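You operate a simulated robot arm through the tools that you are given. There is no shell and no other tool.

The job below is to be done with a simulated two-armed robot. You get a single attempt, and the scene is never put back.

JOB
Candle the turntable's eggs; move the cracked one to the short white rack.
Fine: all three on the white turntable; into the rack's free cup; lamp off, grey knob back at 1, no egg damaged, the others left in their cups.

The check looks at the end state, three seconds after you hand in, the way a careful person would. Anything else that was tipped, shoved, dropped, spilled or broken makes it a failure.

ROBOT AND FRAMES
Two 7-joint arms with two-finger parallel grippers on one trunk that stands fixed in place. Base frame: the origin is at the foot of the trunk, x ahead of it, y to its left, z up. Readings come in m, rad, newtons and seconds.
The left shoulder is at [0.06, 0.143, 0.964], the right one opposite. With the tool pointing down near the work surface each hand reaches from about 0.32 to 0.74 m from the base axis, measured 20 degrees to its own side. Payload 1.57 kg a hand.
Tool frame (each hand has its own): the origin (TCP) lies between the finger pads and is the grasp point; the fingertips stand 0.03 m ahead of it; z points along the fingers, y is the line along which they close. Largest opening 0.11 m; finger width 0.024, thickness 0.012; the body of the gripper, 0.048 by 0.112 m, starts 0.078 m behind the TCP.
Orientation is told as [roll, pitch, yaw] about the base's x, y, z axes, in that order, counted from this pose: with the fingers straight down and closing along the base's y, the tool's x points along the base's -x, its y along +y and its z along -z.

CONTROLS
- The arms move only by the tool drive_tool. It takes "left_deltas", "right_deltas" or both (then of equal length, played together; a hand with none holds still); each is a list of rows, each a list of 7 numbers: the shift along the tool's x, y, z in m, then the turn, a rotation vector about the tool's x, y, z in rad, then the closure, from 0 (fully open) to 1 (shut). In form: [[dx, dy, dz, wx, wy, wz, grip], ...]. A call has 1 to 20 rows; each row shifts and turns the commanded pose from where the row before left it, along the tool's axes as they then stand. Rows are played at 5 a second. More than 0.05 m and 0.15 rad between two rows, or a gripper value outside its range, and nothing of the call is played. A pose out of reach is approached as far as the arm can. The call stops where the force on the tool passes 60 N (or 10 N more than at its start, if that is more) or the arm is blocked; 0.2 s more then pass. Each finger travels about 0.045 m/s and halts on what it meets, pressing with about 31 N; the grip force reading is that of the motor and also rises with nothing between the fingers. The clock runs only during rows and for 0.2 s after the last one: add rows that do not move to give the fingers time. It gives the time, the measured TCP pose, the force on the tool (base axes), the opening and the grip force at its end, in the units of the frame above (readings bear some noise), with the torque about the TCP (base axes, N m) and any sound that the robot's microphone picked up.
- Cameras (640 x 400 px; columns grow to the right, rows downward): "scene" is now at [0.0509, 0.0007, 1.5812]; the picture's right is [0.02, -1.00, 0.00], its down [-0.71, -0.02, -0.70] and it looks along [0.70, 0.02, -0.71] (base axes); focal length 372 px, centre (320, 200). "left" rides on the left gripper at [0.07, -0.016, -0.141] in its tool frame; the picture's right is [0.23, 0.97, 0.00], its down [-0.86, 0.20, -0.48] and it looks along [-0.47, 0.11, 0.88] (tool axes); focal length 222 px, centre (320, 200). "right" rides on the right gripper at [0.07, 0.016, -0.141] in its tool frame; the picture's right is [-0.23, 0.97, 0.00], its down [-0.86, -0.20, -0.48] and it looks along [-0.47, -0.11, 0.88] (tool axes); focal length 222 px, centre (320, 200). There is no depth. A picture from a camera that has moved, and an enlarged one, comes with that camera's place and axes in the base frame and with its lens.
- snapshot(camera): a new picture of that camera. It takes no simulated time.
- slide_trunk(by): slides the trunk up (or, below 0, down) by that many m; the arms and the scene camera ride with it, the base frame stays. It gives what a move gives, with no picture.
- turn_head(pan, tilt): turns the head with the scene camera to pan (to the left, within 1.501 rad either way) and tilt (down, from -0.506 to 1.204), counted from straight ahead of the robot. It gives what a move gives.
- zoom(camera, box): a new picture of the part [left, top, right, bottom] of that camera's present view, enlarged. It takes no simulated time.
- job_done(): hands the job in; it is judged then, once.

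Places have to be worked out from the pictures, the camera data and where the tool is seen. Open the grippers and draw the arms clear of the work before you hand the job in, unless the task says otherwise.

The tools are called after "Call:" by a JSON object that holds its "fn" and its "kwargs". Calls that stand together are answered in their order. drive_tool: Moves the arms, as the interface text tells. Its arguments: {"type":"object","properties":{"left_deltas":{"type":"array"},"right_deltas":{"type":"array"}},"required":[]} The other tools are called the same way: slide_trunk (by) moves the trunk up or down; turn_head (pan, tilt) turns the head that bears the scene camera; snapshot (camera) takes a picture; zoom (camera, box) takes an enlarged picture of a part of a camera's view; job_done () hands the job in.

At the start:

```text
clock: 0.0
left_tool_pos: [0.5847, 0.1712, 1.0919]
left_orientation: [0.0, 0.0, -0.001]
left_ft_force: [0.3, -0.6, -0.4]
left_wrist_torque: [0.01, 0.0, -0.01]
left_width: 0.1101
left_grasp_force: 0.1
right_tool_pos: [0.4846, -0.2145, 1.1277]
right_orientation: [-0.001, 0.001, -0.002]
right_ft_force: [0.6, 0.0, 0.0]
right_wrist_torque: [-0.03, 0.01, 0.01]
right_width: 0.11
right_grasp_force: 0.1
trunk travel left (down, up): [-0.563, 0.027]
head pan, tilt (commanded): [0.024, 0.789]
```

scene: 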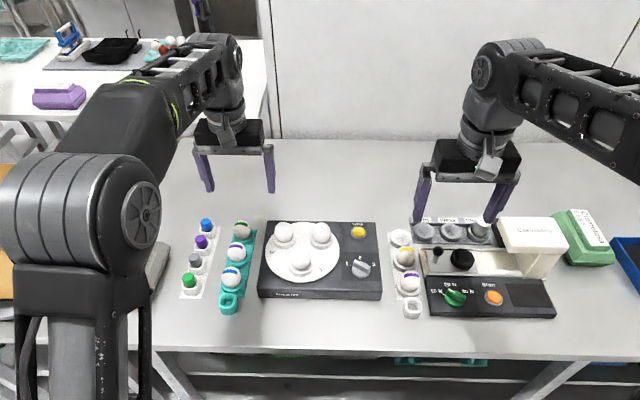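
right: 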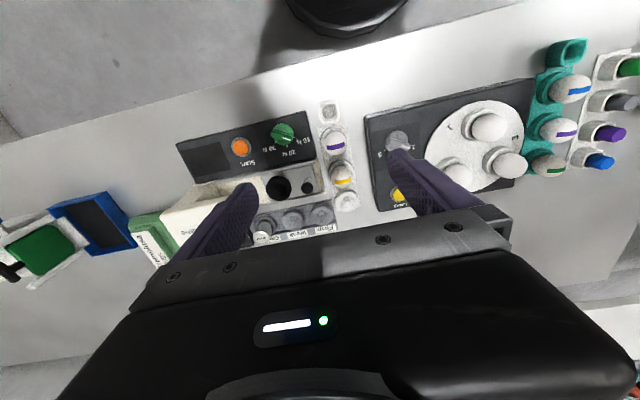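
left: 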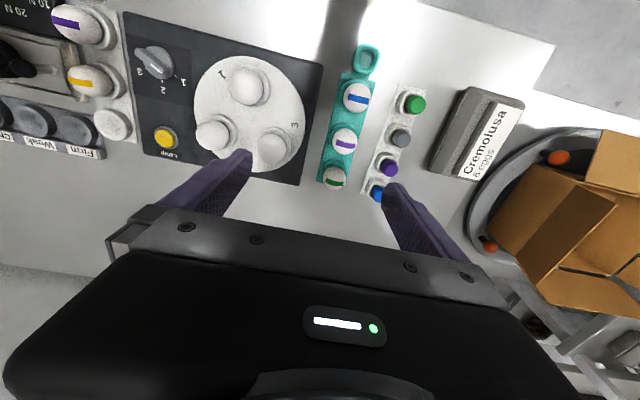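

I'll start by looking closely at the candler, racks and controls in enlarged pictures from the scene camera.

Call:
{"fn": "zoom", "kwargs": {"camera": "scene", "box": [240, 200, 400, 310]}}

Call:
{"fn": "zoom", "kwargs": {"camera": "scene", "box": [380, 200, 580, 330]}}

Call:
{"fn": "zoom", "kwargs": {"camera": "scene", "box": [160, 200, 280, 330]}}

Call:
{"fn": "zoom", "kwargs": {"camera": "left", "box": [0, 0, 440, 220]}}

```text
3.64 times, centred on (320, 255) of scene
camera zoom: at [0.0509, 0.0007, 1.5812], right [0.02, -1.0, 0.0], down [-0.71, -0.02, -0.7], along [0.7, 0.02, -0.71], focal length 1352 px, centre (320, 0)
```

zoom: 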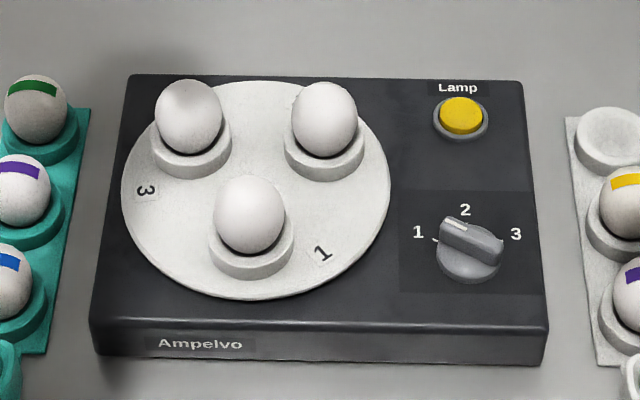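

```text
3.08 times, centred on (480, 265) of scene
camera zoom: at [0.0509, 0.0007, 1.5812], right [0.02, -1.0, 0.0], down [-0.71, -0.02, -0.7], along [0.7, 0.02, -0.71], focal length 1144 px, centre (-172, 0)
```

zoom: 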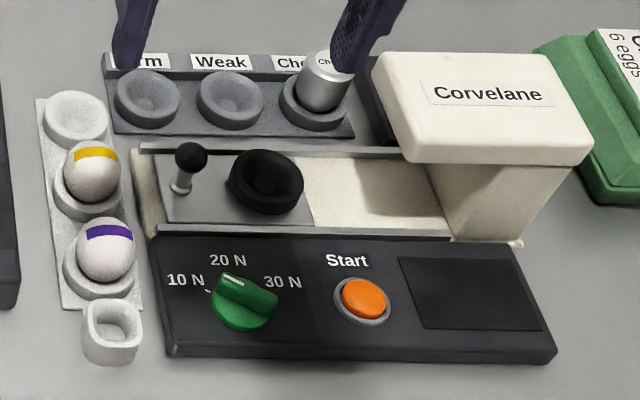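

```text
3.08 times, centred on (220, 265) of scene
camera zoom: at [0.0509, 0.0007, 1.5812], right [0.02, -1.0, 0.0], down [-0.71, -0.02, -0.7], along [0.7, 0.02, -0.71], focal length 1144 px, centre (628, 0)
```

zoom: 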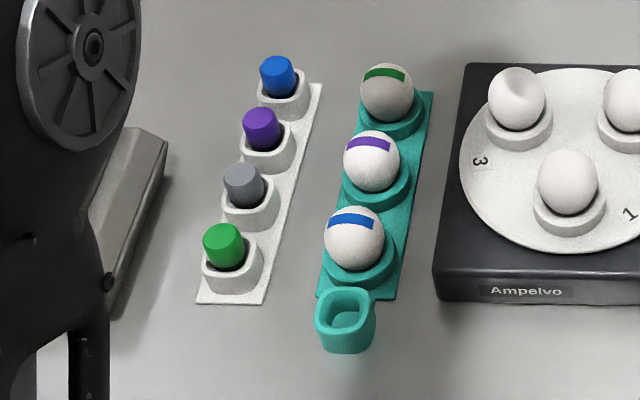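

```text
1.45 times, centred on (220, 110) of left
camera zoom: at [0.5146, 0.1553, 1.233], right [-0.23, 0.97, 0.0], down [0.86, 0.2, 0.48], along [0.47, 0.11, -0.88], focal length 323 px, centre (466, 331)
```

zoom: 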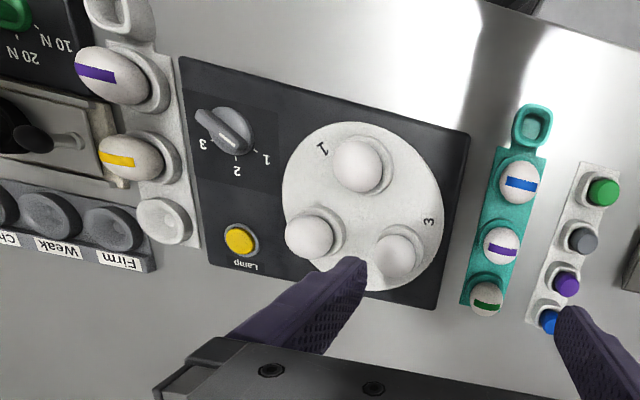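

The knob appears to be at 1, the lamp button is around (0.667, -0.084, 0.844), and the free cup of the short white rack is its rear one, near (0.68, -0.20, 0.80). I'll bring the right hand high above the candler's right part for a closer look, and move the left hand a bit out to the side.

Call:
{"fn": "drive_tool", "kwargs": {"left_deltas": [[0.01, 0.012, 0, 0, 0, 0, 0], [0.01, 0.012, 0, 0, 0, 0, 0], [0.01, 0.012, 0, 0, 0, 0, 0], [0.01, 0.012, 0, 0, 0, 0, 0], [0.01, 0.012, 0, 0, 0, 0, 0]], "right_deltas": [[-0.02, 0.026, 0.015, 0, 0, 0, 0], [-0.02, 0.026, 0.015, 0, 0, 0, 0], [-0.02, 0.026, 0.015, 0, 0, 0, 0], [-0.02, 0.026, 0.015, 0, 0, 0, 0], [-0.02, 0.026, 0.015, 0, 0, 0, 0]]}}

```text
clock: 1.2
left_tool_pos: [0.5363, 0.2332, 1.0932]
left_orientation: [-0.002, 0.0, -0.001]
left_ft_force: [-0.1, 0.5, -0.1]
left_wrist_torque: [-0.01, 0.01, -0.01]
left_width: 0.1099
left_grasp_force: 0.0
right_tool_pos: [0.5849, -0.0854, 1.0523]
right_orientation: [0.0, 0.002, 0.001]
right_ft_force: [1.0, -0.2, 0.4]
right_wrist_torque: [-0.04, 0.04, 0.0]
right_width: 0.11
right_grasp_force: 0.1
trunk travel left (down, up): [-0.563, 0.027]
head pan, tilt (commanded): [0.024, 0.789]
```

The moves went as commanded; now I take pictures from the right and left hands and the scene.

Call:
{"fn": "snapshot", "kwargs": {"camera": "right"}}

Call:
{"fn": "snapshot", "kwargs": {"camera": "left"}}

Call:
{"fn": "snapshot", "kwargs": {"camera": "scene"}}

```text
taken
camera right: at [0.5168, -0.0688, 1.1951], right [0.23, 0.97, 0.0], down [0.86, -0.2, 0.48], along [0.47, -0.11, -0.88], focal length 222 px, centre (320, 200)
```

right: 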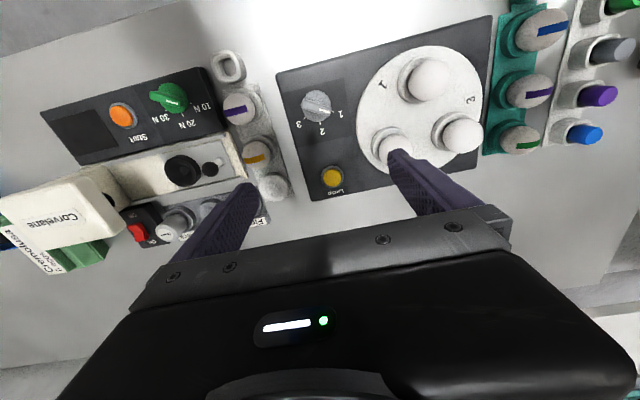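

```text
taken
camera left: at [0.4655, 0.2161, 1.2338], right [-0.23, 0.97, 0.0], down [0.86, 0.2, 0.48], along [0.47, 0.11, -0.88], focal length 222 px, centre (320, 200)
```

left: 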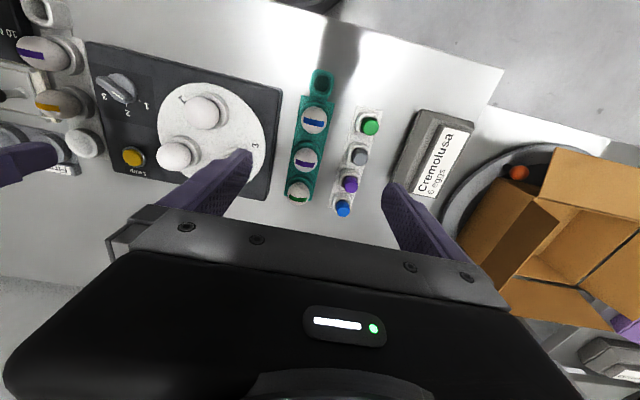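

```text
taken
camera scene: at [0.0516, 0.0019, 1.5812], right [0.02, -1.0, 0.0], down [-0.71, -0.02, -0.7], along [0.7, 0.02, -0.71], focal length 372 px, centre (320, 200)
```

scene: 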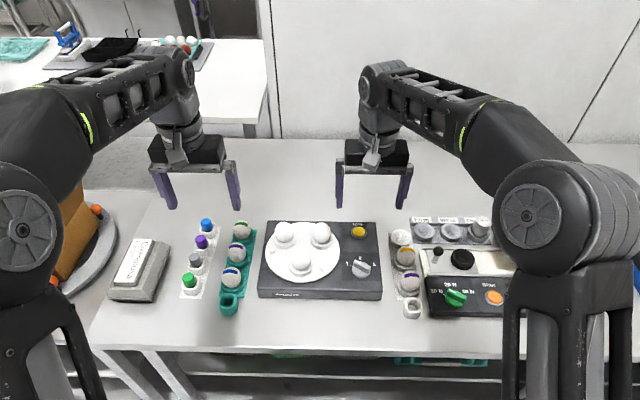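

Good views. I'll zoom the right camera on the knob, lamp and turntable to measure.

Call:
{"fn": "zoom", "kwargs": {"camera": "right", "box": [260, 20, 500, 220]}}

Call:
{"fn": "zoom", "kwargs": {"camera": "right", "box": [180, 40, 340, 220]}}

Call:
{"fn": "zoom", "kwargs": {"camera": "scene", "box": [330, 200, 450, 320]}}

Call:
{"fn": "zoom", "kwargs": {"camera": "scene", "box": [240, 200, 400, 310]}}

```text
2.00 times, centred on (380, 120) of right
camera zoom: at [0.5168, -0.0688, 1.1951], right [0.23, 0.97, 0.0], down [0.86, -0.2, 0.48], along [0.47, -0.11, -0.88], focal length 444 px, centre (200, 360)
```

zoom: 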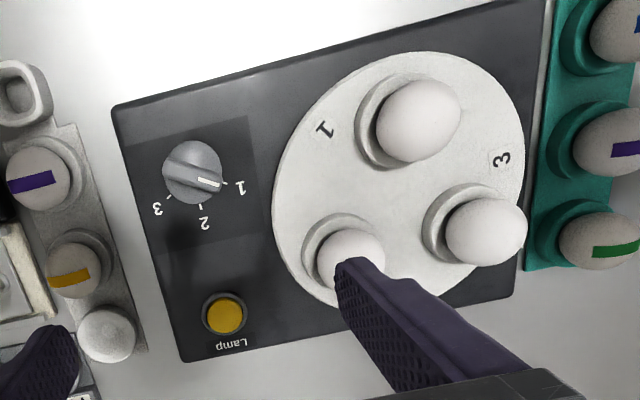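

```text
2.22 times, centred on (260, 130) of right
camera zoom: at [0.5168, -0.0688, 1.1951], right [0.23, 0.97, 0.0], down [0.86, -0.2, 0.48], along [0.47, -0.11, -0.88], focal length 494 px, centre (453, 356)
```

zoom: 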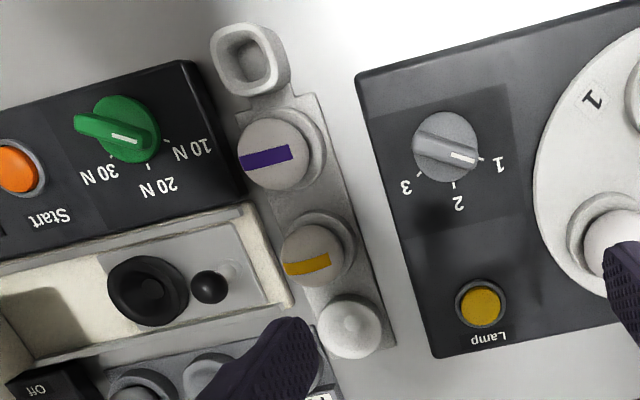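

```text
3.33 times, centred on (390, 260) of scene
camera zoom: at [0.0516, 0.0019, 1.5812], right [0.02, -1.0, 0.0], down [-0.71, -0.02, -0.7], along [0.7, 0.02, -0.71], focal length 1239 px, centre (87, 0)
```

zoom: 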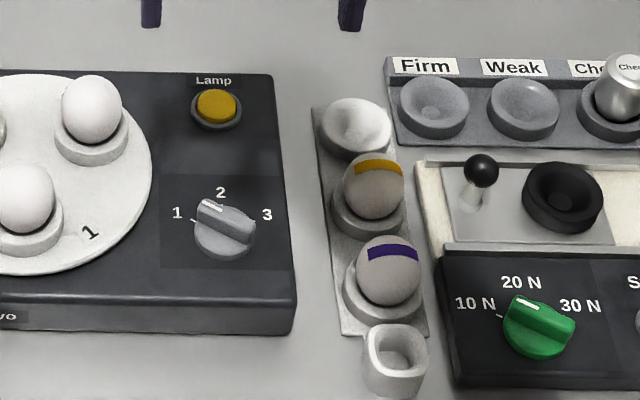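

```text
3.64 times, centred on (320, 255) of scene
camera zoom: at [0.0516, 0.0019, 1.5812], right [0.02, -1.0, 0.0], down [-0.71, -0.02, -0.7], along [0.7, 0.02, -0.71], focal length 1352 px, centre (320, 0)
```

zoom: 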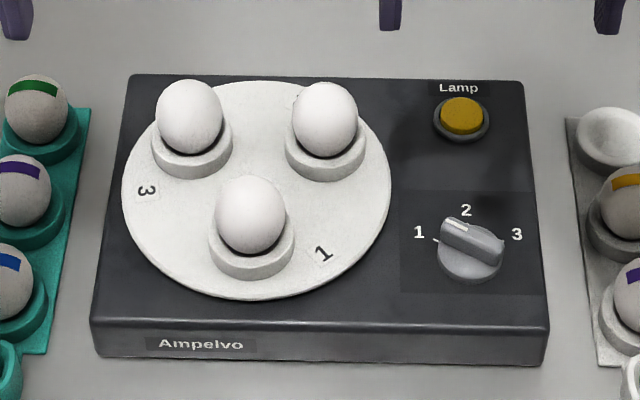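

The knob is at 1 (pointer about 50° left of straight ahead), centred near (0.548, -0.082) with its top at about z 0.868; the lamp button is near (0.661, -0.082, 0.85). I'll close the right gripper and hover above the lamp button.

Call:
{"fn": "drive_tool", "kwargs": {"right_deltas": [[-0.015, 0.0006, 0.02, 0, 0, 0, 1], [-0.015, 0.0006, 0.02, 0, 0, 0, 1], [-0.015, 0.0006, 0.02, 0, 0, 0, 1], [-0.015, 0.0006, 0.02, 0, 0, 0, 1], [-0.016, 0.0006, 0.02, 0, 0, 0, 1], [0, 0, 0.02, 0, 0, 0, 1], [0, 0, 0, 0, 0, 0, 1]]}}

```text
clock: 2.8
left_tool_pos: [0.534, 0.2323, 1.0939]
left_orientation: [0.0, -0.001, 0.0]
left_ft_force: [0.6, -0.2, -0.1]
left_wrist_torque: [-0.02, 0.04, -0.03]
left_width: 0.1101
left_grasp_force: 0.0
right_tool_pos: [0.6592, -0.0824, 0.9333]
right_orientation: [0.0, 0.001, 0.0]
right_ft_force: [-0.3, -1.2, -0.1]
right_wrist_torque: [0.0, -0.02, 0.01]
right_width: 0.0001
right_grasp_force: 18.1
trunk travel left (down, up): [-0.563, 0.027]
head pan, tilt (commanded): [0.024, 0.789]
```

The right hand hovers with closed fingers above the lamp; I check alignment in the pictures.

Call:
{"fn": "zoom", "kwargs": {"camera": "scene", "box": [320, 190, 420, 290]}}

Call:
{"fn": "snapshot", "kwargs": {"camera": "right"}}

Call:
{"fn": "snapshot", "kwargs": {"camera": "left"}}

```text
4.00 times, centred on (370, 240) of scene
camera zoom: at [0.0511, 0.0009, 1.5812], right [0.02, -1.0, 0.0], down [-0.71, -0.02, -0.7], along [0.7, 0.02, -0.71], focal length 1487 px, centre (120, 40)
```

zoom: 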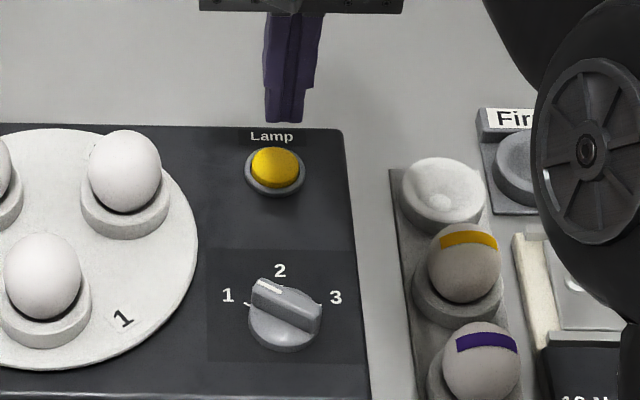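

```text
taken
camera right: at [0.5908, -0.0661, 1.0756], right [0.23, 0.97, 0.0], down [0.86, -0.2, 0.48], along [0.47, -0.11, -0.88], focal length 222 px, centre (320, 200)
```

right: 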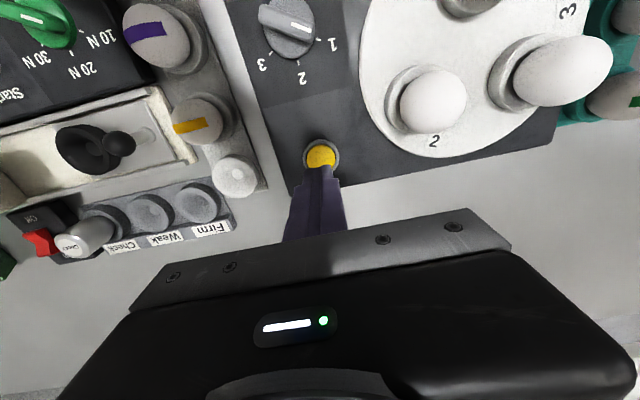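

```text
taken
camera left: at [0.4652, 0.215, 1.2343], right [-0.23, 0.97, 0.0], down [0.86, 0.2, 0.48], along [0.47, 0.11, -0.88], focal length 222 px, centre (320, 200)
```

left: 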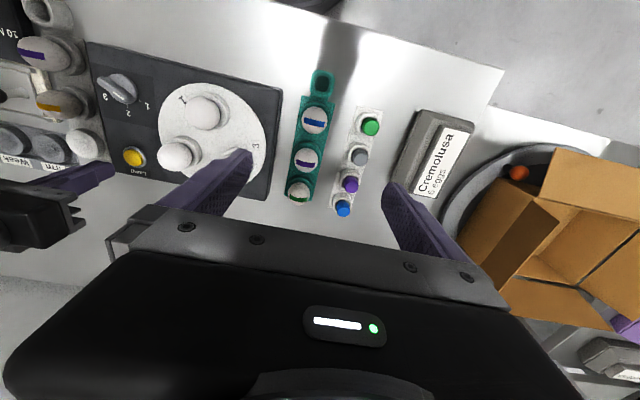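

Alignment is good: the button sits right below the closed fingertips at about z 0.855. I lower to just above it and touch in small steps.

Call:
{"fn": "drive_tool", "kwargs": {"right_deltas": [[0, 0, 0.014, 0, 0, 0, 1], [0, 0, 0.014, 0, 0, 0, 1], [0, 0, 0.012, 0, 0, 0, 1], [0, 0, 0, 0, 0, 0, 1]]}}

Call:
{"fn": "drive_tool", "kwargs": {"right_deltas": [[0, 0, 0.004, 0, 0, 0, 1], [0, 0, 0.004, 0, 0, 0, 1]]}}

Call:
{"fn": "zoom", "kwargs": {"camera": "scene", "box": [320, 190, 420, 290]}}

```text
clock: 3.8
left_tool_pos: [0.5358, 0.2313, 1.0935]
left_orientation: [0.0, 0.0, 0.0]
left_ft_force: [-0.3, -0.3, -0.3]
left_wrist_torque: [-0.01, 0.03, -0.01]
left_width: 0.1101
left_grasp_force: 0.1
right_tool_pos: [0.6599, -0.0815, 0.8926]
right_orientation: [-0.002, 0.001, -0.001]
right_ft_force: [-0.2, 0.7, 1.1]
right_wrist_torque: [0.01, 0.0, -0.04]
right_width: 0.0
right_grasp_force: 20.9
trunk travel left (down, up): [-0.563, 0.027]
head pan, tilt (commanded): [0.024, 0.789]
```

```text
clock: 4.4
left_tool_pos: [0.536, 0.2312, 1.0935]
left_orientation: [0.0, 0.001, -0.001]
left_ft_force: [-0.2, 0.1, -1.1]
left_wrist_torque: [-0.01, 0.0, 0.0]
left_width: 0.1099
left_grasp_force: 0.1
right_tool_pos: [0.6589, -0.0807, 0.8857]
right_orientation: [0.0, 0.001, -0.001]
right_ft_force: [-0.9, 0.3, 0.3]
right_wrist_torque: [0.02, 0.01, 0.0]
right_width: 0.0
right_grasp_force: 21.6
trunk travel left (down, up): [-0.563, 0.027]
head pan, tilt (commanded): [0.024, 0.789]
```

```text
4.00 times, centred on (370, 240) of scene
camera zoom: at [0.0508, 0.0008, 1.5813], right [0.02, -1.0, 0.0], down [-0.71, -0.02, -0.7], along [0.7, 0.02, -0.71], focal length 1487 px, centre (120, 40)
```

zoom: 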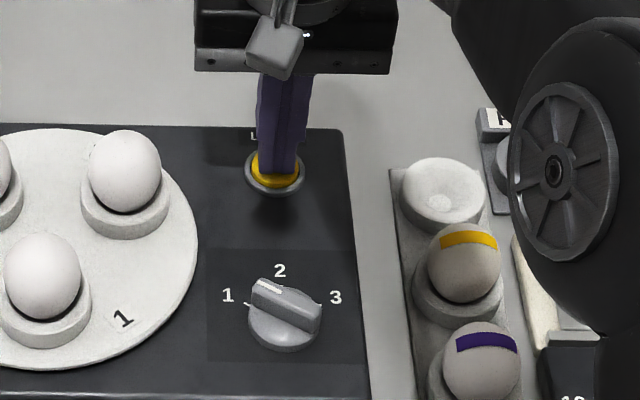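

No force yet with the tips at about 0.856; I go on down in 2 mm steps.

Call:
{"fn": "drive_tool", "kwargs": {"right_deltas": [[0, 0, 0.002, 0, 0, 0, 1], [0, 0, 0.002, 0, 0, 0, 1]]}}

Call:
{"fn": "drive_tool", "kwargs": {"right_deltas": [[0, 0, 0.002, 0, 0, 0, 1], [0, 0, 0, 0, 0, 0, 1]]}}

Call:
{"fn": "snapshot", "kwargs": {"camera": "scene"}}

```text
clock: 5.0
left_tool_pos: [0.5345, 0.2312, 1.0946]
left_orientation: [0.001, 0.0, 0.002]
left_ft_force: [-0.7, -0.4, 0.6]
left_wrist_torque: [-0.02, 0.04, 0.06]
left_width: 0.1101
left_grasp_force: 0.1
right_tool_pos: [0.6604, -0.0815, 0.8818]
right_orientation: [-0.001, 0.001, 0.0]
right_ft_force: [-1.3, 0.3, 3.3]
right_wrist_torque: [0.0, 0.05, -0.01]
right_width: 0.0001
right_grasp_force: 21.4
trunk travel left (down, up): [-0.563, 0.027]
head pan, tilt (commanded): [0.024, 0.789]
heard: click
```

```text
clock: 5.6
left_tool_pos: [0.534, 0.2318, 1.0945]
left_orientation: [-0.001, -0.001, 0.001]
left_ft_force: [0.1, -0.5, 0.6]
left_wrist_torque: [0.01, 0.02, -0.02]
left_width: 0.1096
left_grasp_force: 0.0
right_tool_pos: [0.6607, -0.0814, 0.8802]
right_orientation: [0.0, 0.001, 0.0]
right_ft_force: [-2.6, 0.5, 7.4]
right_wrist_torque: [0.01, 0.06, 0.01]
right_width: 0.0
right_grasp_force: 21.1
trunk travel left (down, up): [-0.563, 0.027]
head pan, tilt (commanded): [0.024, 0.789]
```

```text
taken
camera scene: at [0.0498, 0.001, 1.5813], right [0.02, -1.0, 0.0], down [-0.71, -0.02, -0.7], along [0.7, 0.02, -0.71], focal length 372 px, centre (320, 200)
```

scene: 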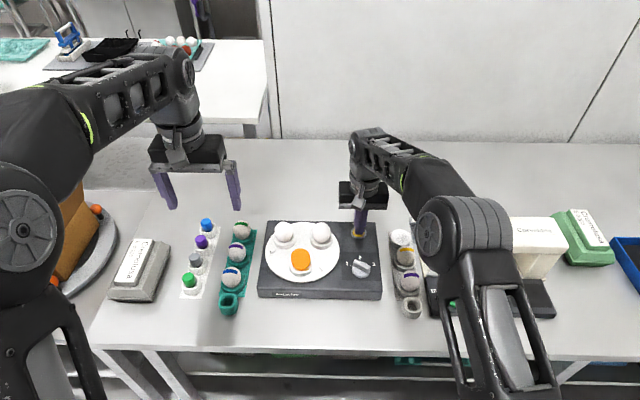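

A click was heard and the front egg (position 1) now glows. I raise the hand straight up off the button and look at the lit egg closely.

Call:
{"fn": "drive_tool", "kwargs": {"right_deltas": [[0, 0, -0.01, 0, 0, 0, 1], [0, 0, -0.03, 0, 0, 0, 1], [0, 0, -0.03, 0, 0, 0, 1], [0, 0, 0, 0, 0, 0, 1]]}}

Call:
{"fn": "zoom", "kwargs": {"camera": "scene", "box": [270, 210, 340, 290]}}

Call:
{"fn": "zoom", "kwargs": {"camera": "left", "box": [80, 60, 280, 200]}}

Call:
{"fn": "snapshot", "kwargs": {"camera": "right"}}

```text
clock: 6.6
left_tool_pos: [0.5348, 0.2306, 1.0942]
left_orientation: [0.001, 0.001, 0.0]
left_ft_force: [0.4, -0.2, 0.6]
left_wrist_torque: [0.01, 0.01, 0.02]
left_width: 0.1101
left_grasp_force: 0.0
right_tool_pos: [0.6607, -0.0827, 0.9505]
right_orientation: [0.0, 0.001, -0.001]
right_ft_force: [0.3, -0.4, -0.2]
right_wrist_torque: [0.01, 0.01, -0.04]
right_width: 0.0
right_grasp_force: 21.1
trunk travel left (down, up): [-0.563, 0.027]
head pan, tilt (commanded): [0.024, 0.789]
```

```text
5.00 times, centred on (305, 250) of scene
camera zoom: at [0.0511, 0.0008, 1.5812], right [0.02, -1.0, 0.0], down [-0.71, -0.02, -0.7], along [0.7, 0.02, -0.71], focal length 1858 px, centre (395, -50)
```

zoom: 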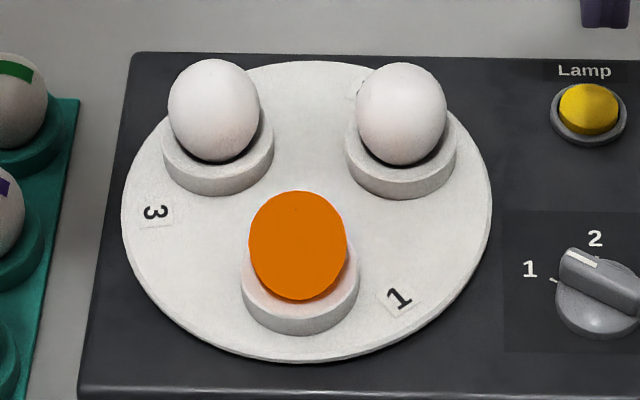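

```text
2.86 times, centred on (180, 130) of left
camera zoom: at [0.4652, 0.2149, 1.2343], right [-0.23, 0.97, 0.0], down [0.86, 0.2, 0.48], along [0.47, 0.11, -0.88], focal length 635 px, centre (720, 400)
```

zoom: 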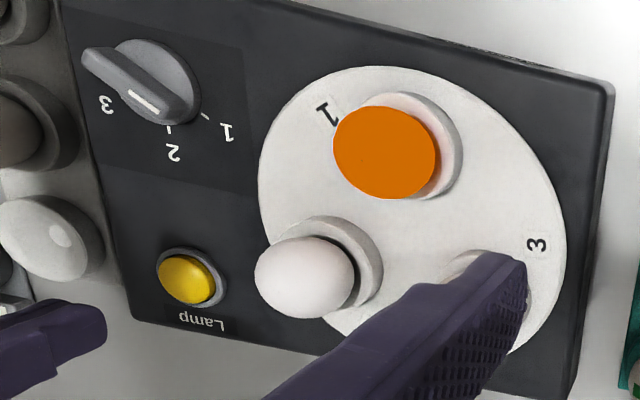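

```text
taken
camera right: at [0.592, -0.0672, 1.0924], right [0.23, 0.97, 0.0], down [0.86, -0.2, 0.48], along [0.47, -0.11, -0.88], focal length 222 px, centre (320, 200)
```

right: 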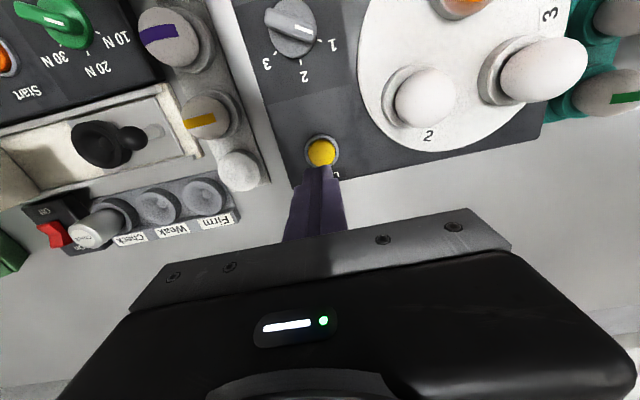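

Egg 1 glows an even orange with no dark line from these two sides. Next I move over the knob with the fingers half open and turn the wrist about +1.03 rad so that the fingers straddle the knob bar at position 1.

Call:
{"fn": "drive_tool", "kwargs": {"right_deltas": [[0.0375, 0, 0, 0, 0, 0, 0.5], [0.0375, 0, 0, 0, 0, 0, 0.5], [0.0375, 0, 0, 0, 0, 0, 0.5], [0, 0, 0, 0, 0, -0.147, 0.5], [0, 0, 0, 0, 0, -0.147, 0.5], [0, 0, 0, 0, 0, -0.147, 0.5], [0, 0, 0, 0, 0, -0.147, 0.5], [0, 0, 0, 0, 0, -0.147, 0.5], [0, 0, 0, 0, 0, -0.147, 0.5], [0, 0, 0, 0, 0, -0.147, 0.5], [0, 0, 0, 0, 0, 0, 0.5]]}}

Call:
{"fn": "snapshot", "kwargs": {"camera": "right"}}

Call:
{"fn": "snapshot", "kwargs": {"camera": "scene"}}

Call:
{"fn": "zoom", "kwargs": {"camera": "left", "box": [60, 40, 260, 200]}}

```text
clock: 9.0
left_tool_pos: [0.5351, 0.2316, 1.0942]
left_orientation: [0.001, 0.0, -0.001]
left_ft_force: [0.3, -1.1, 0.2]
left_wrist_torque: [0.02, -0.04, 0.0]
left_width: 0.1103
left_grasp_force: 0.0
right_tool_pos: [0.5458, -0.0821, 0.9485]
right_orientation: [0.002, 0.002, 1.032]
right_ft_force: [0.2, -0.2, -0.3]
right_wrist_torque: [-0.01, 0.0, 0.01]
right_width: 0.0549
right_grasp_force: 0.1
trunk travel left (down, up): [-0.563, 0.027]
head pan, tilt (commanded): [0.024, 0.789]
```

```text
taken
camera right: at [0.4979, -0.1332, 1.0918], right [-0.72, 0.7, 0.0], down [0.61, 0.63, 0.48], along [0.33, 0.34, -0.88], focal length 222 px, centre (320, 200)
```

right: 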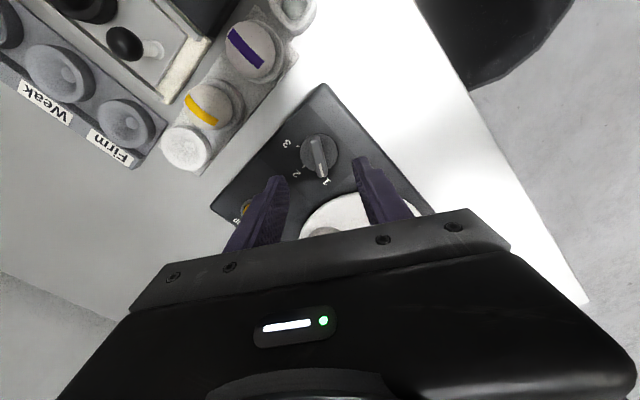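

```text
taken
camera scene: at [0.0509, 0.0009, 1.5812], right [0.02, -1.0, 0.0], down [-0.71, -0.02, -0.7], along [0.7, 0.02, -0.71], focal length 372 px, centre (320, 200)
```

scene: 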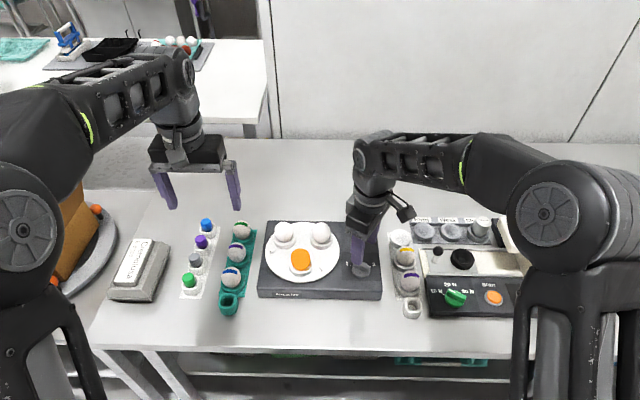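

```text
2.50 times, centred on (160, 120) of left
camera zoom: at [0.465, 0.215, 1.2343], right [-0.23, 0.97, 0.0], down [0.86, 0.2, 0.48], along [0.47, 0.11, -0.88], focal length 555 px, centre (720, 400)
```

zoom: 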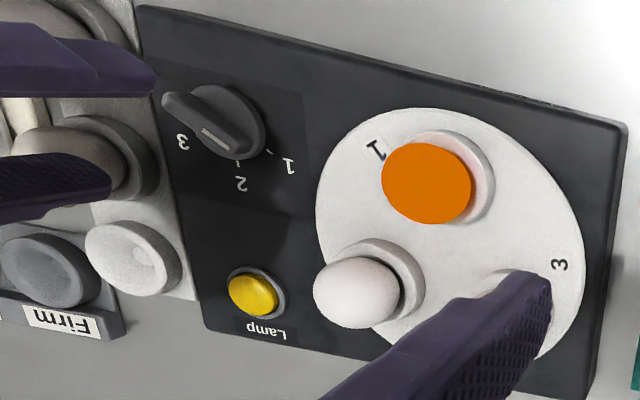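

The fingers straddle the knob roughly; I zoom the right camera to check the bar's angle and the centring.

Call:
{"fn": "zoom", "kwargs": {"camera": "right", "box": [240, 100, 400, 200]}}

```text
4.00 times, centred on (320, 150) of right
camera zoom: at [0.4979, -0.1332, 1.0918], right [-0.72, 0.7, 0.0], down [0.61, 0.63, 0.48], along [0.33, 0.34, -0.88], focal length 888 px, centre (320, 400)
```

zoom: 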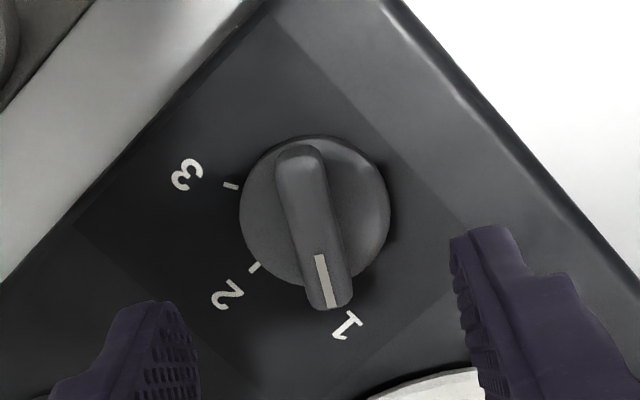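

The bar is aligned with the tool's x within 2° and centred within 2 mm. I correct by 2 mm, descend so that the tips reach about 10 mm below the bar's top, then close on it.

Call:
{"fn": "drive_tool", "kwargs": {"right_deltas": [[-0.001, -0.002, 0.015, 0, 0, 0, 0.5], [0, 0, 0.015, 0, 0, 0, 0.5], [0, 0, 0.015, 0, 0, 0, 0.5], [0, 0, 0.012, 0, 0, 0, 0.5], [0, 0, 0.003, 0, 0, 0, 0.5]]}}

Call:
{"fn": "zoom", "kwargs": {"camera": "left", "box": [60, 40, 260, 200]}}

Call:
{"fn": "zoom", "kwargs": {"camera": "right", "box": [240, 80, 400, 180]}}

```text
clock: 10.2
left_tool_pos: [0.5348, 0.2305, 1.0945]
left_orientation: [-0.001, 0.0, -0.001]
left_ft_force: [0.2, -0.6, -1.1]
left_wrist_torque: [0.03, -0.02, 0.01]
left_width: 0.11
left_grasp_force: 0.1
right_tool_pos: [0.5505, -0.0819, 0.8887]
right_orientation: [0.0, 0.001, 1.026]
right_ft_force: [0.6, -0.3, -0.3]
right_wrist_torque: [0.0, 0.03, -0.03]
right_width: 0.055
right_grasp_force: 0.1
trunk travel left (down, up): [-0.563, 0.027]
head pan, tilt (commanded): [0.024, 0.789]
```

```text
2.50 times, centred on (160, 120) of left
camera zoom: at [0.4651, 0.2149, 1.2343], right [-0.23, 0.97, 0.0], down [0.86, 0.2, 0.48], along [0.47, 0.11, -0.88], focal length 555 px, centre (720, 400)
```

zoom: 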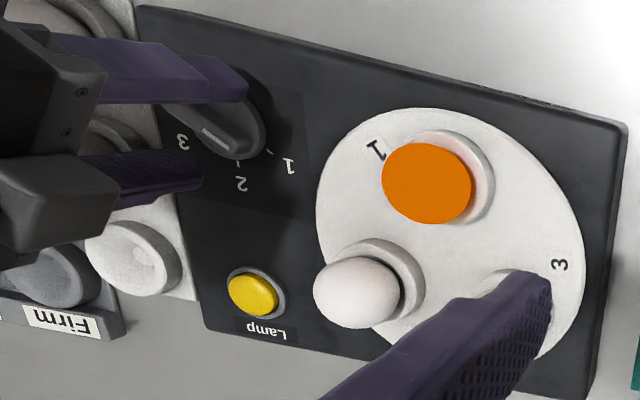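

```text
4.00 times, centred on (320, 130) of right
camera zoom: at [0.5006, -0.1334, 1.0322], right [-0.72, 0.7, 0.0], down [0.61, 0.63, 0.48], along [0.33, 0.34, -0.88], focal length 888 px, centre (320, 480)
```

zoom: 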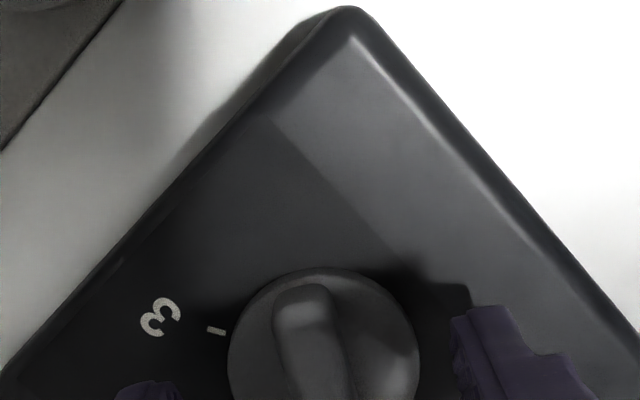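

The bar lies between the fingers; I close on it and check the opening.

Call:
{"fn": "drive_tool", "kwargs": {"right_deltas": [[0, 0, 0.002, 0, 0, 0, 0.85], [0, 0, 0, 0, 0, 0, 1], [0, 0, 0, 0, 0, 0, 1], [0, 0, 0, 0, 0, 0, 1]]}}

Call:
{"fn": "zoom", "kwargs": {"camera": "right", "box": [240, 100, 400, 200]}}

```text
clock: 11.2
left_tool_pos: [0.5348, 0.2309, 1.0939]
left_orientation: [0.0, -0.001, 0.0]
left_ft_force: [0.4, 0.5, 0.3]
left_wrist_torque: [0.0, 0.01, 0.04]
left_width: 0.1099
left_grasp_force: 0.0
right_tool_pos: [0.5491, -0.0813, 0.8877]
right_orientation: [-0.001, -0.001, 1.028]
right_ft_force: [-2.7, 1.2, -0.7]
right_wrist_torque: [0.13, 0.03, -0.01]
right_width: 0.0123
right_grasp_force: 25.4
trunk travel left (down, up): [-0.563, 0.027]
head pan, tilt (commanded): [0.024, 0.789]
```

```text
4.00 times, centred on (320, 150) of right
camera zoom: at [0.5001, -0.1327, 1.0306], right [-0.72, 0.7, 0.0], down [0.61, 0.63, 0.48], along [0.33, 0.34, -0.88], focal length 888 px, centre (320, 400)
```

zoom: 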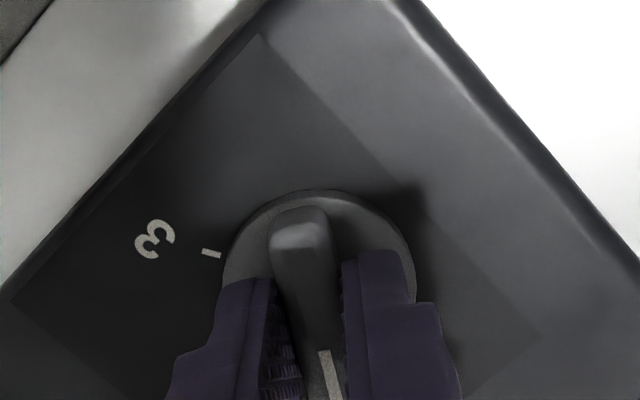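

The knob bar is gripped (12.3 mm). I turn it slowly clockwise toward 2.

Call:
{"fn": "drive_tool", "kwargs": {"right_deltas": [[0, 0, 0, 0, 0, 0.1, 1], [0, 0, 0, 0, 0, 0.1, 1], [0, 0, 0, 0, 0, 0.1, 1], [0, 0, 0, 0, 0, 0.1, 1], [0, 0, 0, 0, 0, 0.1, 1]]}}

Call:
{"fn": "snapshot", "kwargs": {"camera": "scene"}}

```text
clock: 12.4
left_tool_pos: [0.5346, 0.2305, 1.0947]
left_orientation: [0.0, 0.001, 0.001]
left_ft_force: [0.0, -0.6, 0.6]
left_wrist_torque: [0.01, 0.0, 0.02]
left_width: 0.1097
left_grasp_force: 0.0
right_tool_pos: [0.55, -0.0814, 0.8877]
right_orientation: [0.002, 0.0, 0.528]
right_ft_force: [-2.8, -0.1, 5.4]
right_wrist_torque: [-0.42, 0.79, 0.01]
right_width: 0.0125
right_grasp_force: 29.3
trunk travel left (down, up): [-0.563, 0.027]
head pan, tilt (commanded): [0.024, 0.789]
```

```text
taken
camera scene: at [0.0501, 0.001, 1.5813], right [0.02, -1.0, 0.0], down [-0.71, -0.02, -0.7], along [0.7, 0.02, -0.71], focal length 372 px, centre (320, 200)
```

scene: 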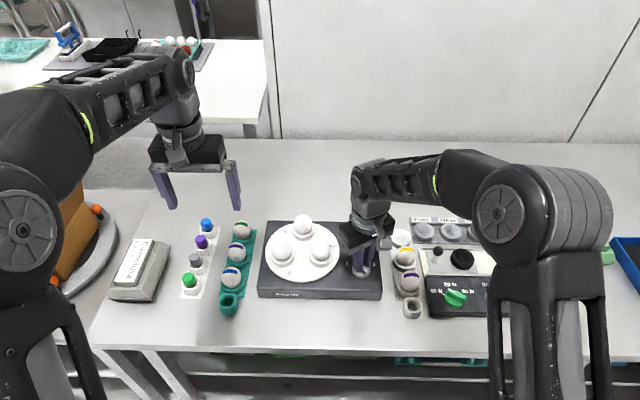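

The knob turns the turntable with it (now halfway). The readings are gentle, so I go on to position 2.

Call:
{"fn": "drive_tool", "kwargs": {"right_deltas": [[0, 0, 0, 0, 0, 0.1, 1], [0, 0, 0, 0, 0, 0.1, 1], [0, 0, 0, 0, 0, 0.1, 1], [0, 0, 0, 0, 0, 0.1, 1], [0, 0, 0, 0, 0, 0.1, 1], [0, 0, 0, 0, 0, 0.03, 1], [0, 0, 0, 0, 0, 0, 1]]}}

Call:
{"fn": "snapshot", "kwargs": {"camera": "scene"}}

Call:
{"fn": "zoom", "kwargs": {"camera": "scene", "box": [270, 210, 340, 290]}}

Call:
{"fn": "zoom", "kwargs": {"camera": "left", "box": [60, 40, 260, 200]}}

Call:
{"fn": "snapshot", "kwargs": {"camera": "right"}}

```text
clock: 14.0
left_tool_pos: [0.5344, 0.2317, 1.095]
left_orientation: [0.001, -0.002, 0.0]
left_ft_force: [-0.5, -0.1, -0.2]
left_wrist_torque: [0.0, -0.01, 0.0]
left_width: 0.11
left_grasp_force: 0.0
right_tool_pos: [0.5502, -0.083, 0.8883]
right_orientation: [0.0, -0.002, -0.002]
right_ft_force: [-3.1, -1.3, 15.4]
right_wrist_torque: [-0.05, 0.68, 0.0]
right_width: 0.0123
right_grasp_force: 29.0
trunk travel left (down, up): [-0.563, 0.027]
head pan, tilt (commanded): [0.024, 0.789]
```

```text
taken
camera scene: at [0.0491, 0.0008, 1.5814], right [0.02, -1.0, 0.0], down [-0.71, -0.02, -0.7], along [0.7, 0.02, -0.71], focal length 372 px, centre (320, 200)
```

scene: 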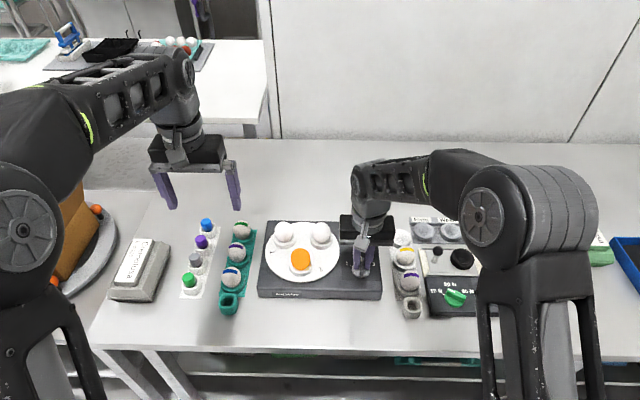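

```text
5.00 times, centred on (305, 250) of scene
camera zoom: at [0.0491, 0.0008, 1.5814], right [0.02, -1.0, 0.0], down [-0.71, -0.02, -0.7], along [0.7, 0.02, -0.71], focal length 1858 px, centre (395, -50)
```

zoom: 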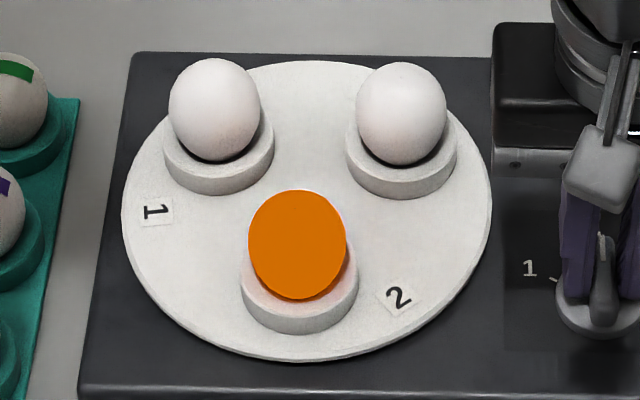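

```text
2.50 times, centred on (160, 120) of left
camera zoom: at [0.4637, 0.2149, 1.235], right [-0.23, 0.97, 0.0], down [0.85, 0.2, 0.48], along [0.47, 0.11, -0.88], focal length 555 px, centre (720, 400)
```

zoom: 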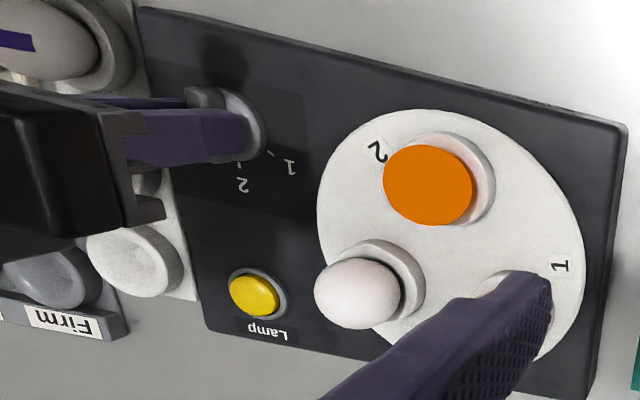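

```text
taken
camera right: at [0.4802, -0.0654, 1.0304], right [0.23, 0.97, 0.0], down [0.85, -0.2, 0.48], along [0.47, -0.11, -0.88], focal length 222 px, centre (320, 200)
```

right: 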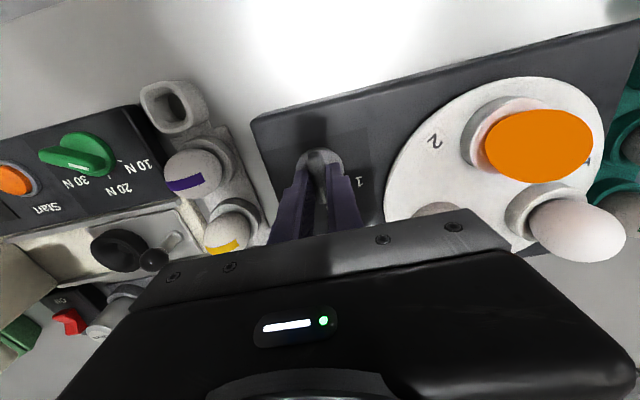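

Egg 2 also glows evenly from these sides. There's some downward pressing (15 N), so I ease up 1 mm and turn on slowly to 3.

Call:
{"fn": "drive_tool", "kwargs": {"right_deltas": [[0, 0, -0.001, 0, 0, 0, 1], [0, 0, 0, 0, 0, 0.1, 1], [0, 0, 0, 0, 0, 0.1, 1], [0, 0, 0, 0, 0, 0.1, 1], [0, 0, 0, 0, 0, 0.1, 1], [0, 0, 0, 0, 0, 0.1, 1]]}}

Call:
{"fn": "drive_tool", "kwargs": {"right_deltas": [[0, 0, 0, 0, 0, 0.1, 1], [0, 0, 0, 0, 0, 0.1, 1], [0, 0, 0, 0, 0, 0.1, 1], [0, 0, 0, 0, 0, 0.1, 1], [0, 0, 0, 0, 0, 0.1, 1], [0, 0, 0, 0, 0, 0.03, 1], [0, 0, 0, 0, 0, 0, 1]]}}

Call:
{"fn": "snapshot", "kwargs": {"camera": "scene"}}

Call:
{"fn": "zoom", "kwargs": {"camera": "scene", "box": [270, 210, 340, 290]}}

Call:
{"fn": "zoom", "kwargs": {"camera": "left", "box": [60, 40, 260, 200]}}

Call:
{"fn": "snapshot", "kwargs": {"camera": "right"}}

```text
clock: 15.4
left_tool_pos: [0.5349, 0.2305, 1.094]
left_orientation: [0.0, 0.001, 0.002]
left_ft_force: [-0.2, 0.4, -0.3]
left_wrist_torque: [-0.02, 0.01, -0.01]
left_width: 0.11
left_grasp_force: 0.1
right_tool_pos: [0.5495, -0.0818, 0.8874]
right_orientation: [0.0, 0.002, -0.504]
right_ft_force: [-3.4, -0.8, 1.3]
right_wrist_torque: [-0.47, -0.71, 0.04]
right_width: 0.0121
right_grasp_force: 29.7
trunk travel left (down, up): [-0.563, 0.027]
head pan, tilt (commanded): [0.024, 0.789]
```

```text
clock: 17.0
left_tool_pos: [0.5353, 0.2313, 1.0953]
left_orientation: [0.001, -0.002, -0.001]
left_ft_force: [-0.5, 0.1, -0.6]
left_wrist_torque: [-0.01, 0.01, 0.03]
left_width: 0.1098
left_grasp_force: 0.1
right_tool_pos: [0.55, -0.0815, 0.887]
right_orientation: [-0.002, 0.001, -1.033]
right_ft_force: [-5.6, -1.1, -4.6]
right_wrist_torque: [0.39, 0.28, -0.04]
right_width: 0.0121
right_grasp_force: 29.7
trunk travel left (down, up): [-0.563, 0.027]
head pan, tilt (commanded): [0.024, 0.789]
```

```text
taken
camera scene: at [0.0507, 0.0006, 1.5812], right [0.02, -1.0, 0.0], down [-0.71, -0.02, -0.7], along [0.7, 0.02, -0.71], focal length 372 px, centre (320, 200)
```

scene: 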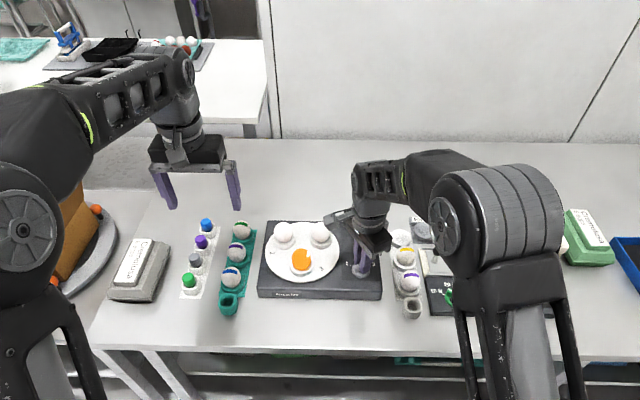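

```text
5.00 times, centred on (305, 250) of scene
camera zoom: at [0.0507, 0.0006, 1.5812], right [0.02, -1.0, 0.0], down [-0.71, -0.02, -0.7], along [0.7, 0.02, -0.71], focal length 1858 px, centre (395, -50)
```

zoom: 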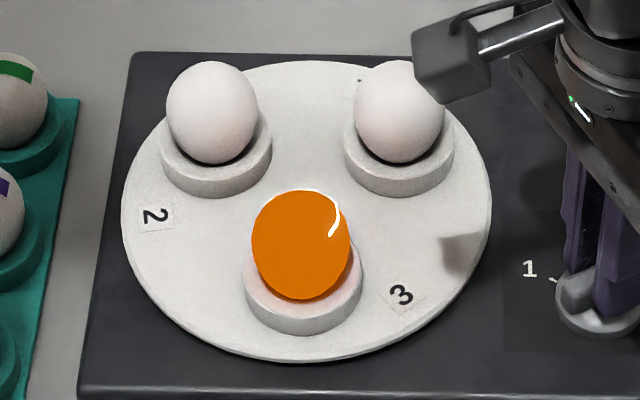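

```text
2.50 times, centred on (160, 120) of left
camera zoom: at [0.4649, 0.2147, 1.2344], right [-0.23, 0.97, 0.0], down [0.86, 0.2, 0.48], along [0.47, 0.11, -0.88], focal length 555 px, centre (720, 400)
```

zoom: 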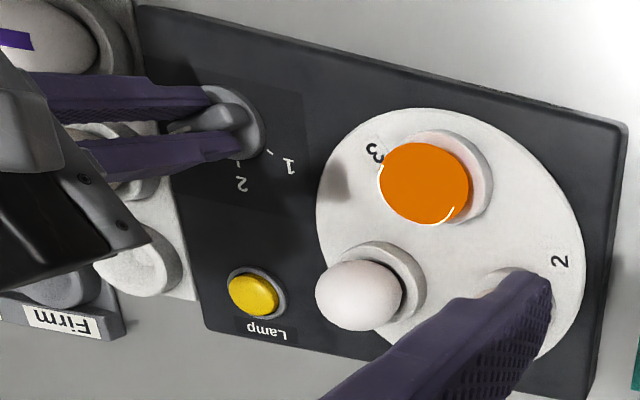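

```text
taken
camera right: at [0.5284, -0.0141, 1.0305], right [0.95, 0.3, 0.0], down [0.27, -0.84, 0.48], along [0.14, -0.46, -0.88], focal length 222 px, centre (320, 200)
```

right: 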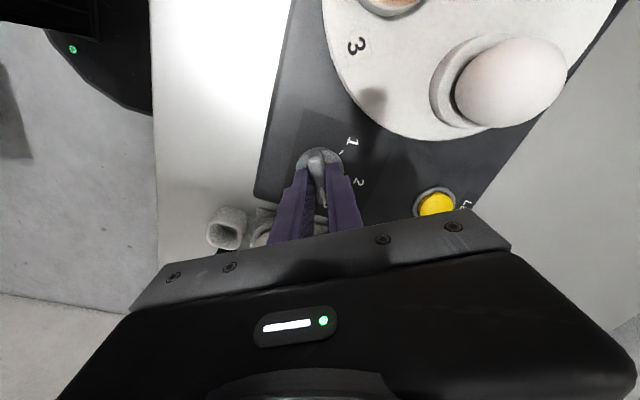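

Egg 3 shows a bright curved line in its shell, unlike eggs 1 and 2. I zoom in further to be sure.

Call:
{"fn": "zoom", "kwargs": {"camera": "scene", "box": [285, 242, 317, 276]}}

Call:
{"fn": "zoom", "kwargs": {"camera": "left", "box": [175, 85, 225, 135]}}

```text
11.76 times, centred on (301, 259) of scene
camera zoom: at [0.0507, 0.0006, 1.5812], right [0.02, -1.0, 0.0], down [-0.71, -0.02, -0.7], along [0.7, 0.02, -0.71], focal length 4373 px, centre (544, -494)
```

zoom: 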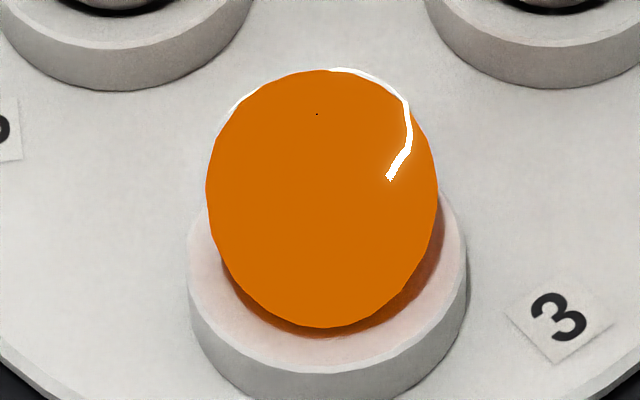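

```text
8.00 times, centred on (200, 110) of left
camera zoom: at [0.4649, 0.2147, 1.2344], right [-0.23, 0.97, 0.0], down [0.86, 0.2, 0.48], along [0.47, 0.11, -0.88], focal length 1777 px, centre (1280, 920)
```

zoom: 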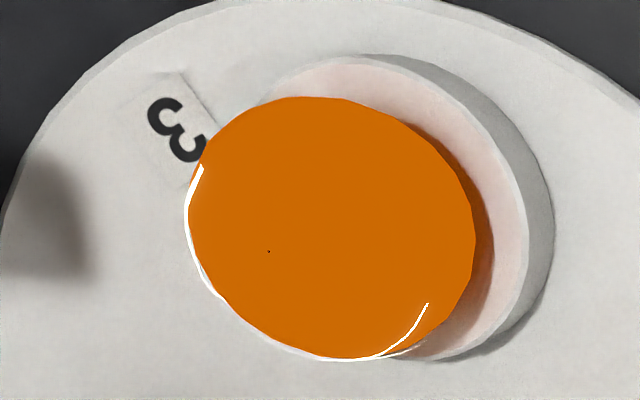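

It is clearly a jagged crack: egg 3 is the cracked one. Now I turn the knob back slowly to 1 with the same grip (total -2.06 rad).

Call:
{"fn": "drive_tool", "kwargs": {"right_deltas": [[0, 0, 0, 0, 0, -0.103, 1], [0, 0, 0, 0, 0, -0.103, 1], [0, 0, 0, 0, 0, -0.103, 1], [0, 0, 0, 0, 0, -0.103, 1], [0, 0, 0, 0, 0, -0.103, 1], [0, 0, 0, 0, 0, -0.103, 1], [0, 0, 0, 0, 0, -0.103, 1], [0, 0, 0, 0, 0, -0.103, 1], [0, 0, 0, 0, 0, -0.103, 1], [0, 0, 0, 0, 0, -0.103, 1]]}}

Call:
{"fn": "drive_tool", "kwargs": {"right_deltas": [[0, 0, 0, 0, 0, -0.103, 1], [0, 0, 0, 0, 0, -0.103, 1], [0, 0, 0, 0, 0, -0.103, 1], [0, 0, 0, 0, 0, -0.103, 1], [0, 0, 0, 0, 0, -0.103, 1], [0, 0, 0, 0, 0, -0.103, 1], [0, 0, 0, 0, 0, -0.103, 1], [0, 0, 0, 0, 0, -0.103, 1], [0, 0, 0, 0, 0, -0.103, 1], [0, 0, 0, 0, 0, -0.103, 1], [0, 0, 0, 0, 0, 0, 1]]}}

Call:
{"fn": "zoom", "kwargs": {"camera": "scene", "box": [240, 200, 400, 310]}}

Call:
{"fn": "zoom", "kwargs": {"camera": "left", "box": [60, 40, 260, 200]}}

```text
clock: 19.2
left_tool_pos: [0.5354, 0.2316, 1.0931]
left_orientation: [0.001, -0.001, 0.0]
left_ft_force: [0.0, 0.3, 0.3]
left_wrist_torque: [0.02, -0.04, -0.02]
left_width: 0.1102
left_grasp_force: 0.2
right_tool_pos: [0.55, -0.0828, 0.8888]
right_orientation: [-0.001, 0.0, 0.003]
right_ft_force: [-5.6, 0.9, -11.1]
right_wrist_torque: [0.08, -0.39, -0.01]
right_width: 0.0125
right_grasp_force: 29.1
trunk travel left (down, up): [-0.563, 0.027]
head pan, tilt (commanded): [0.024, 0.789]
```

```text
clock: 21.6
left_tool_pos: [0.5355, 0.2323, 1.0934]
left_orientation: [0.001, 0.0, 0.0]
left_ft_force: [0.2, 0.5, 0.4]
left_wrist_torque: [0.06, 0.01, 0.02]
left_width: 0.1102
left_grasp_force: 0.1
right_tool_pos: [0.5494, -0.0812, 0.8876]
right_orientation: [-0.001, 0.001, 1.031]
right_ft_force: [-4.8, 2.9, -5.7]
right_wrist_torque: [-0.26, 0.31, 0.03]
right_width: 0.0123
right_grasp_force: 29.6
trunk travel left (down, up): [-0.563, 0.027]
head pan, tilt (commanded): [0.024, 0.789]
```

```text
3.64 times, centred on (320, 255) of scene
camera zoom: at [0.051, 0.0011, 1.5812], right [0.02, -1.0, 0.0], down [-0.71, -0.02, -0.7], along [0.7, 0.02, -0.71], focal length 1352 px, centre (320, 0)
```

zoom: 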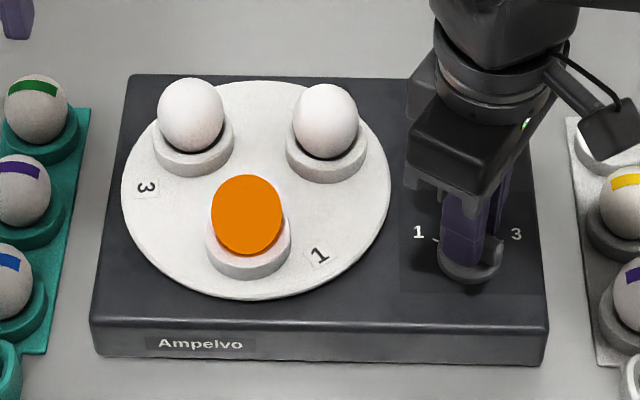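

```text
2.50 times, centred on (160, 120) of left
camera zoom: at [0.4651, 0.2152, 1.2343], right [-0.23, 0.97, 0.0], down [0.86, 0.2, 0.48], along [0.47, 0.11, -0.88], focal length 555 px, centre (720, 400)
```

zoom: 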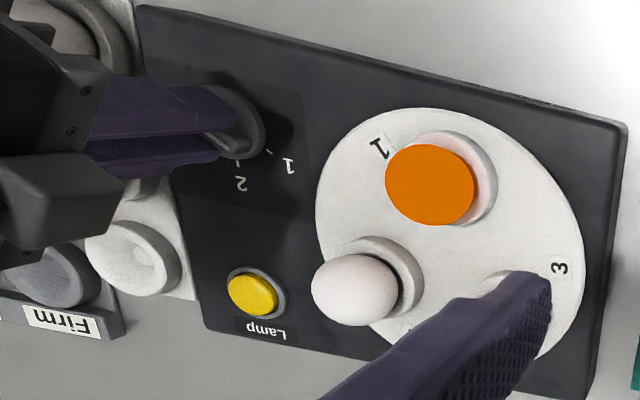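

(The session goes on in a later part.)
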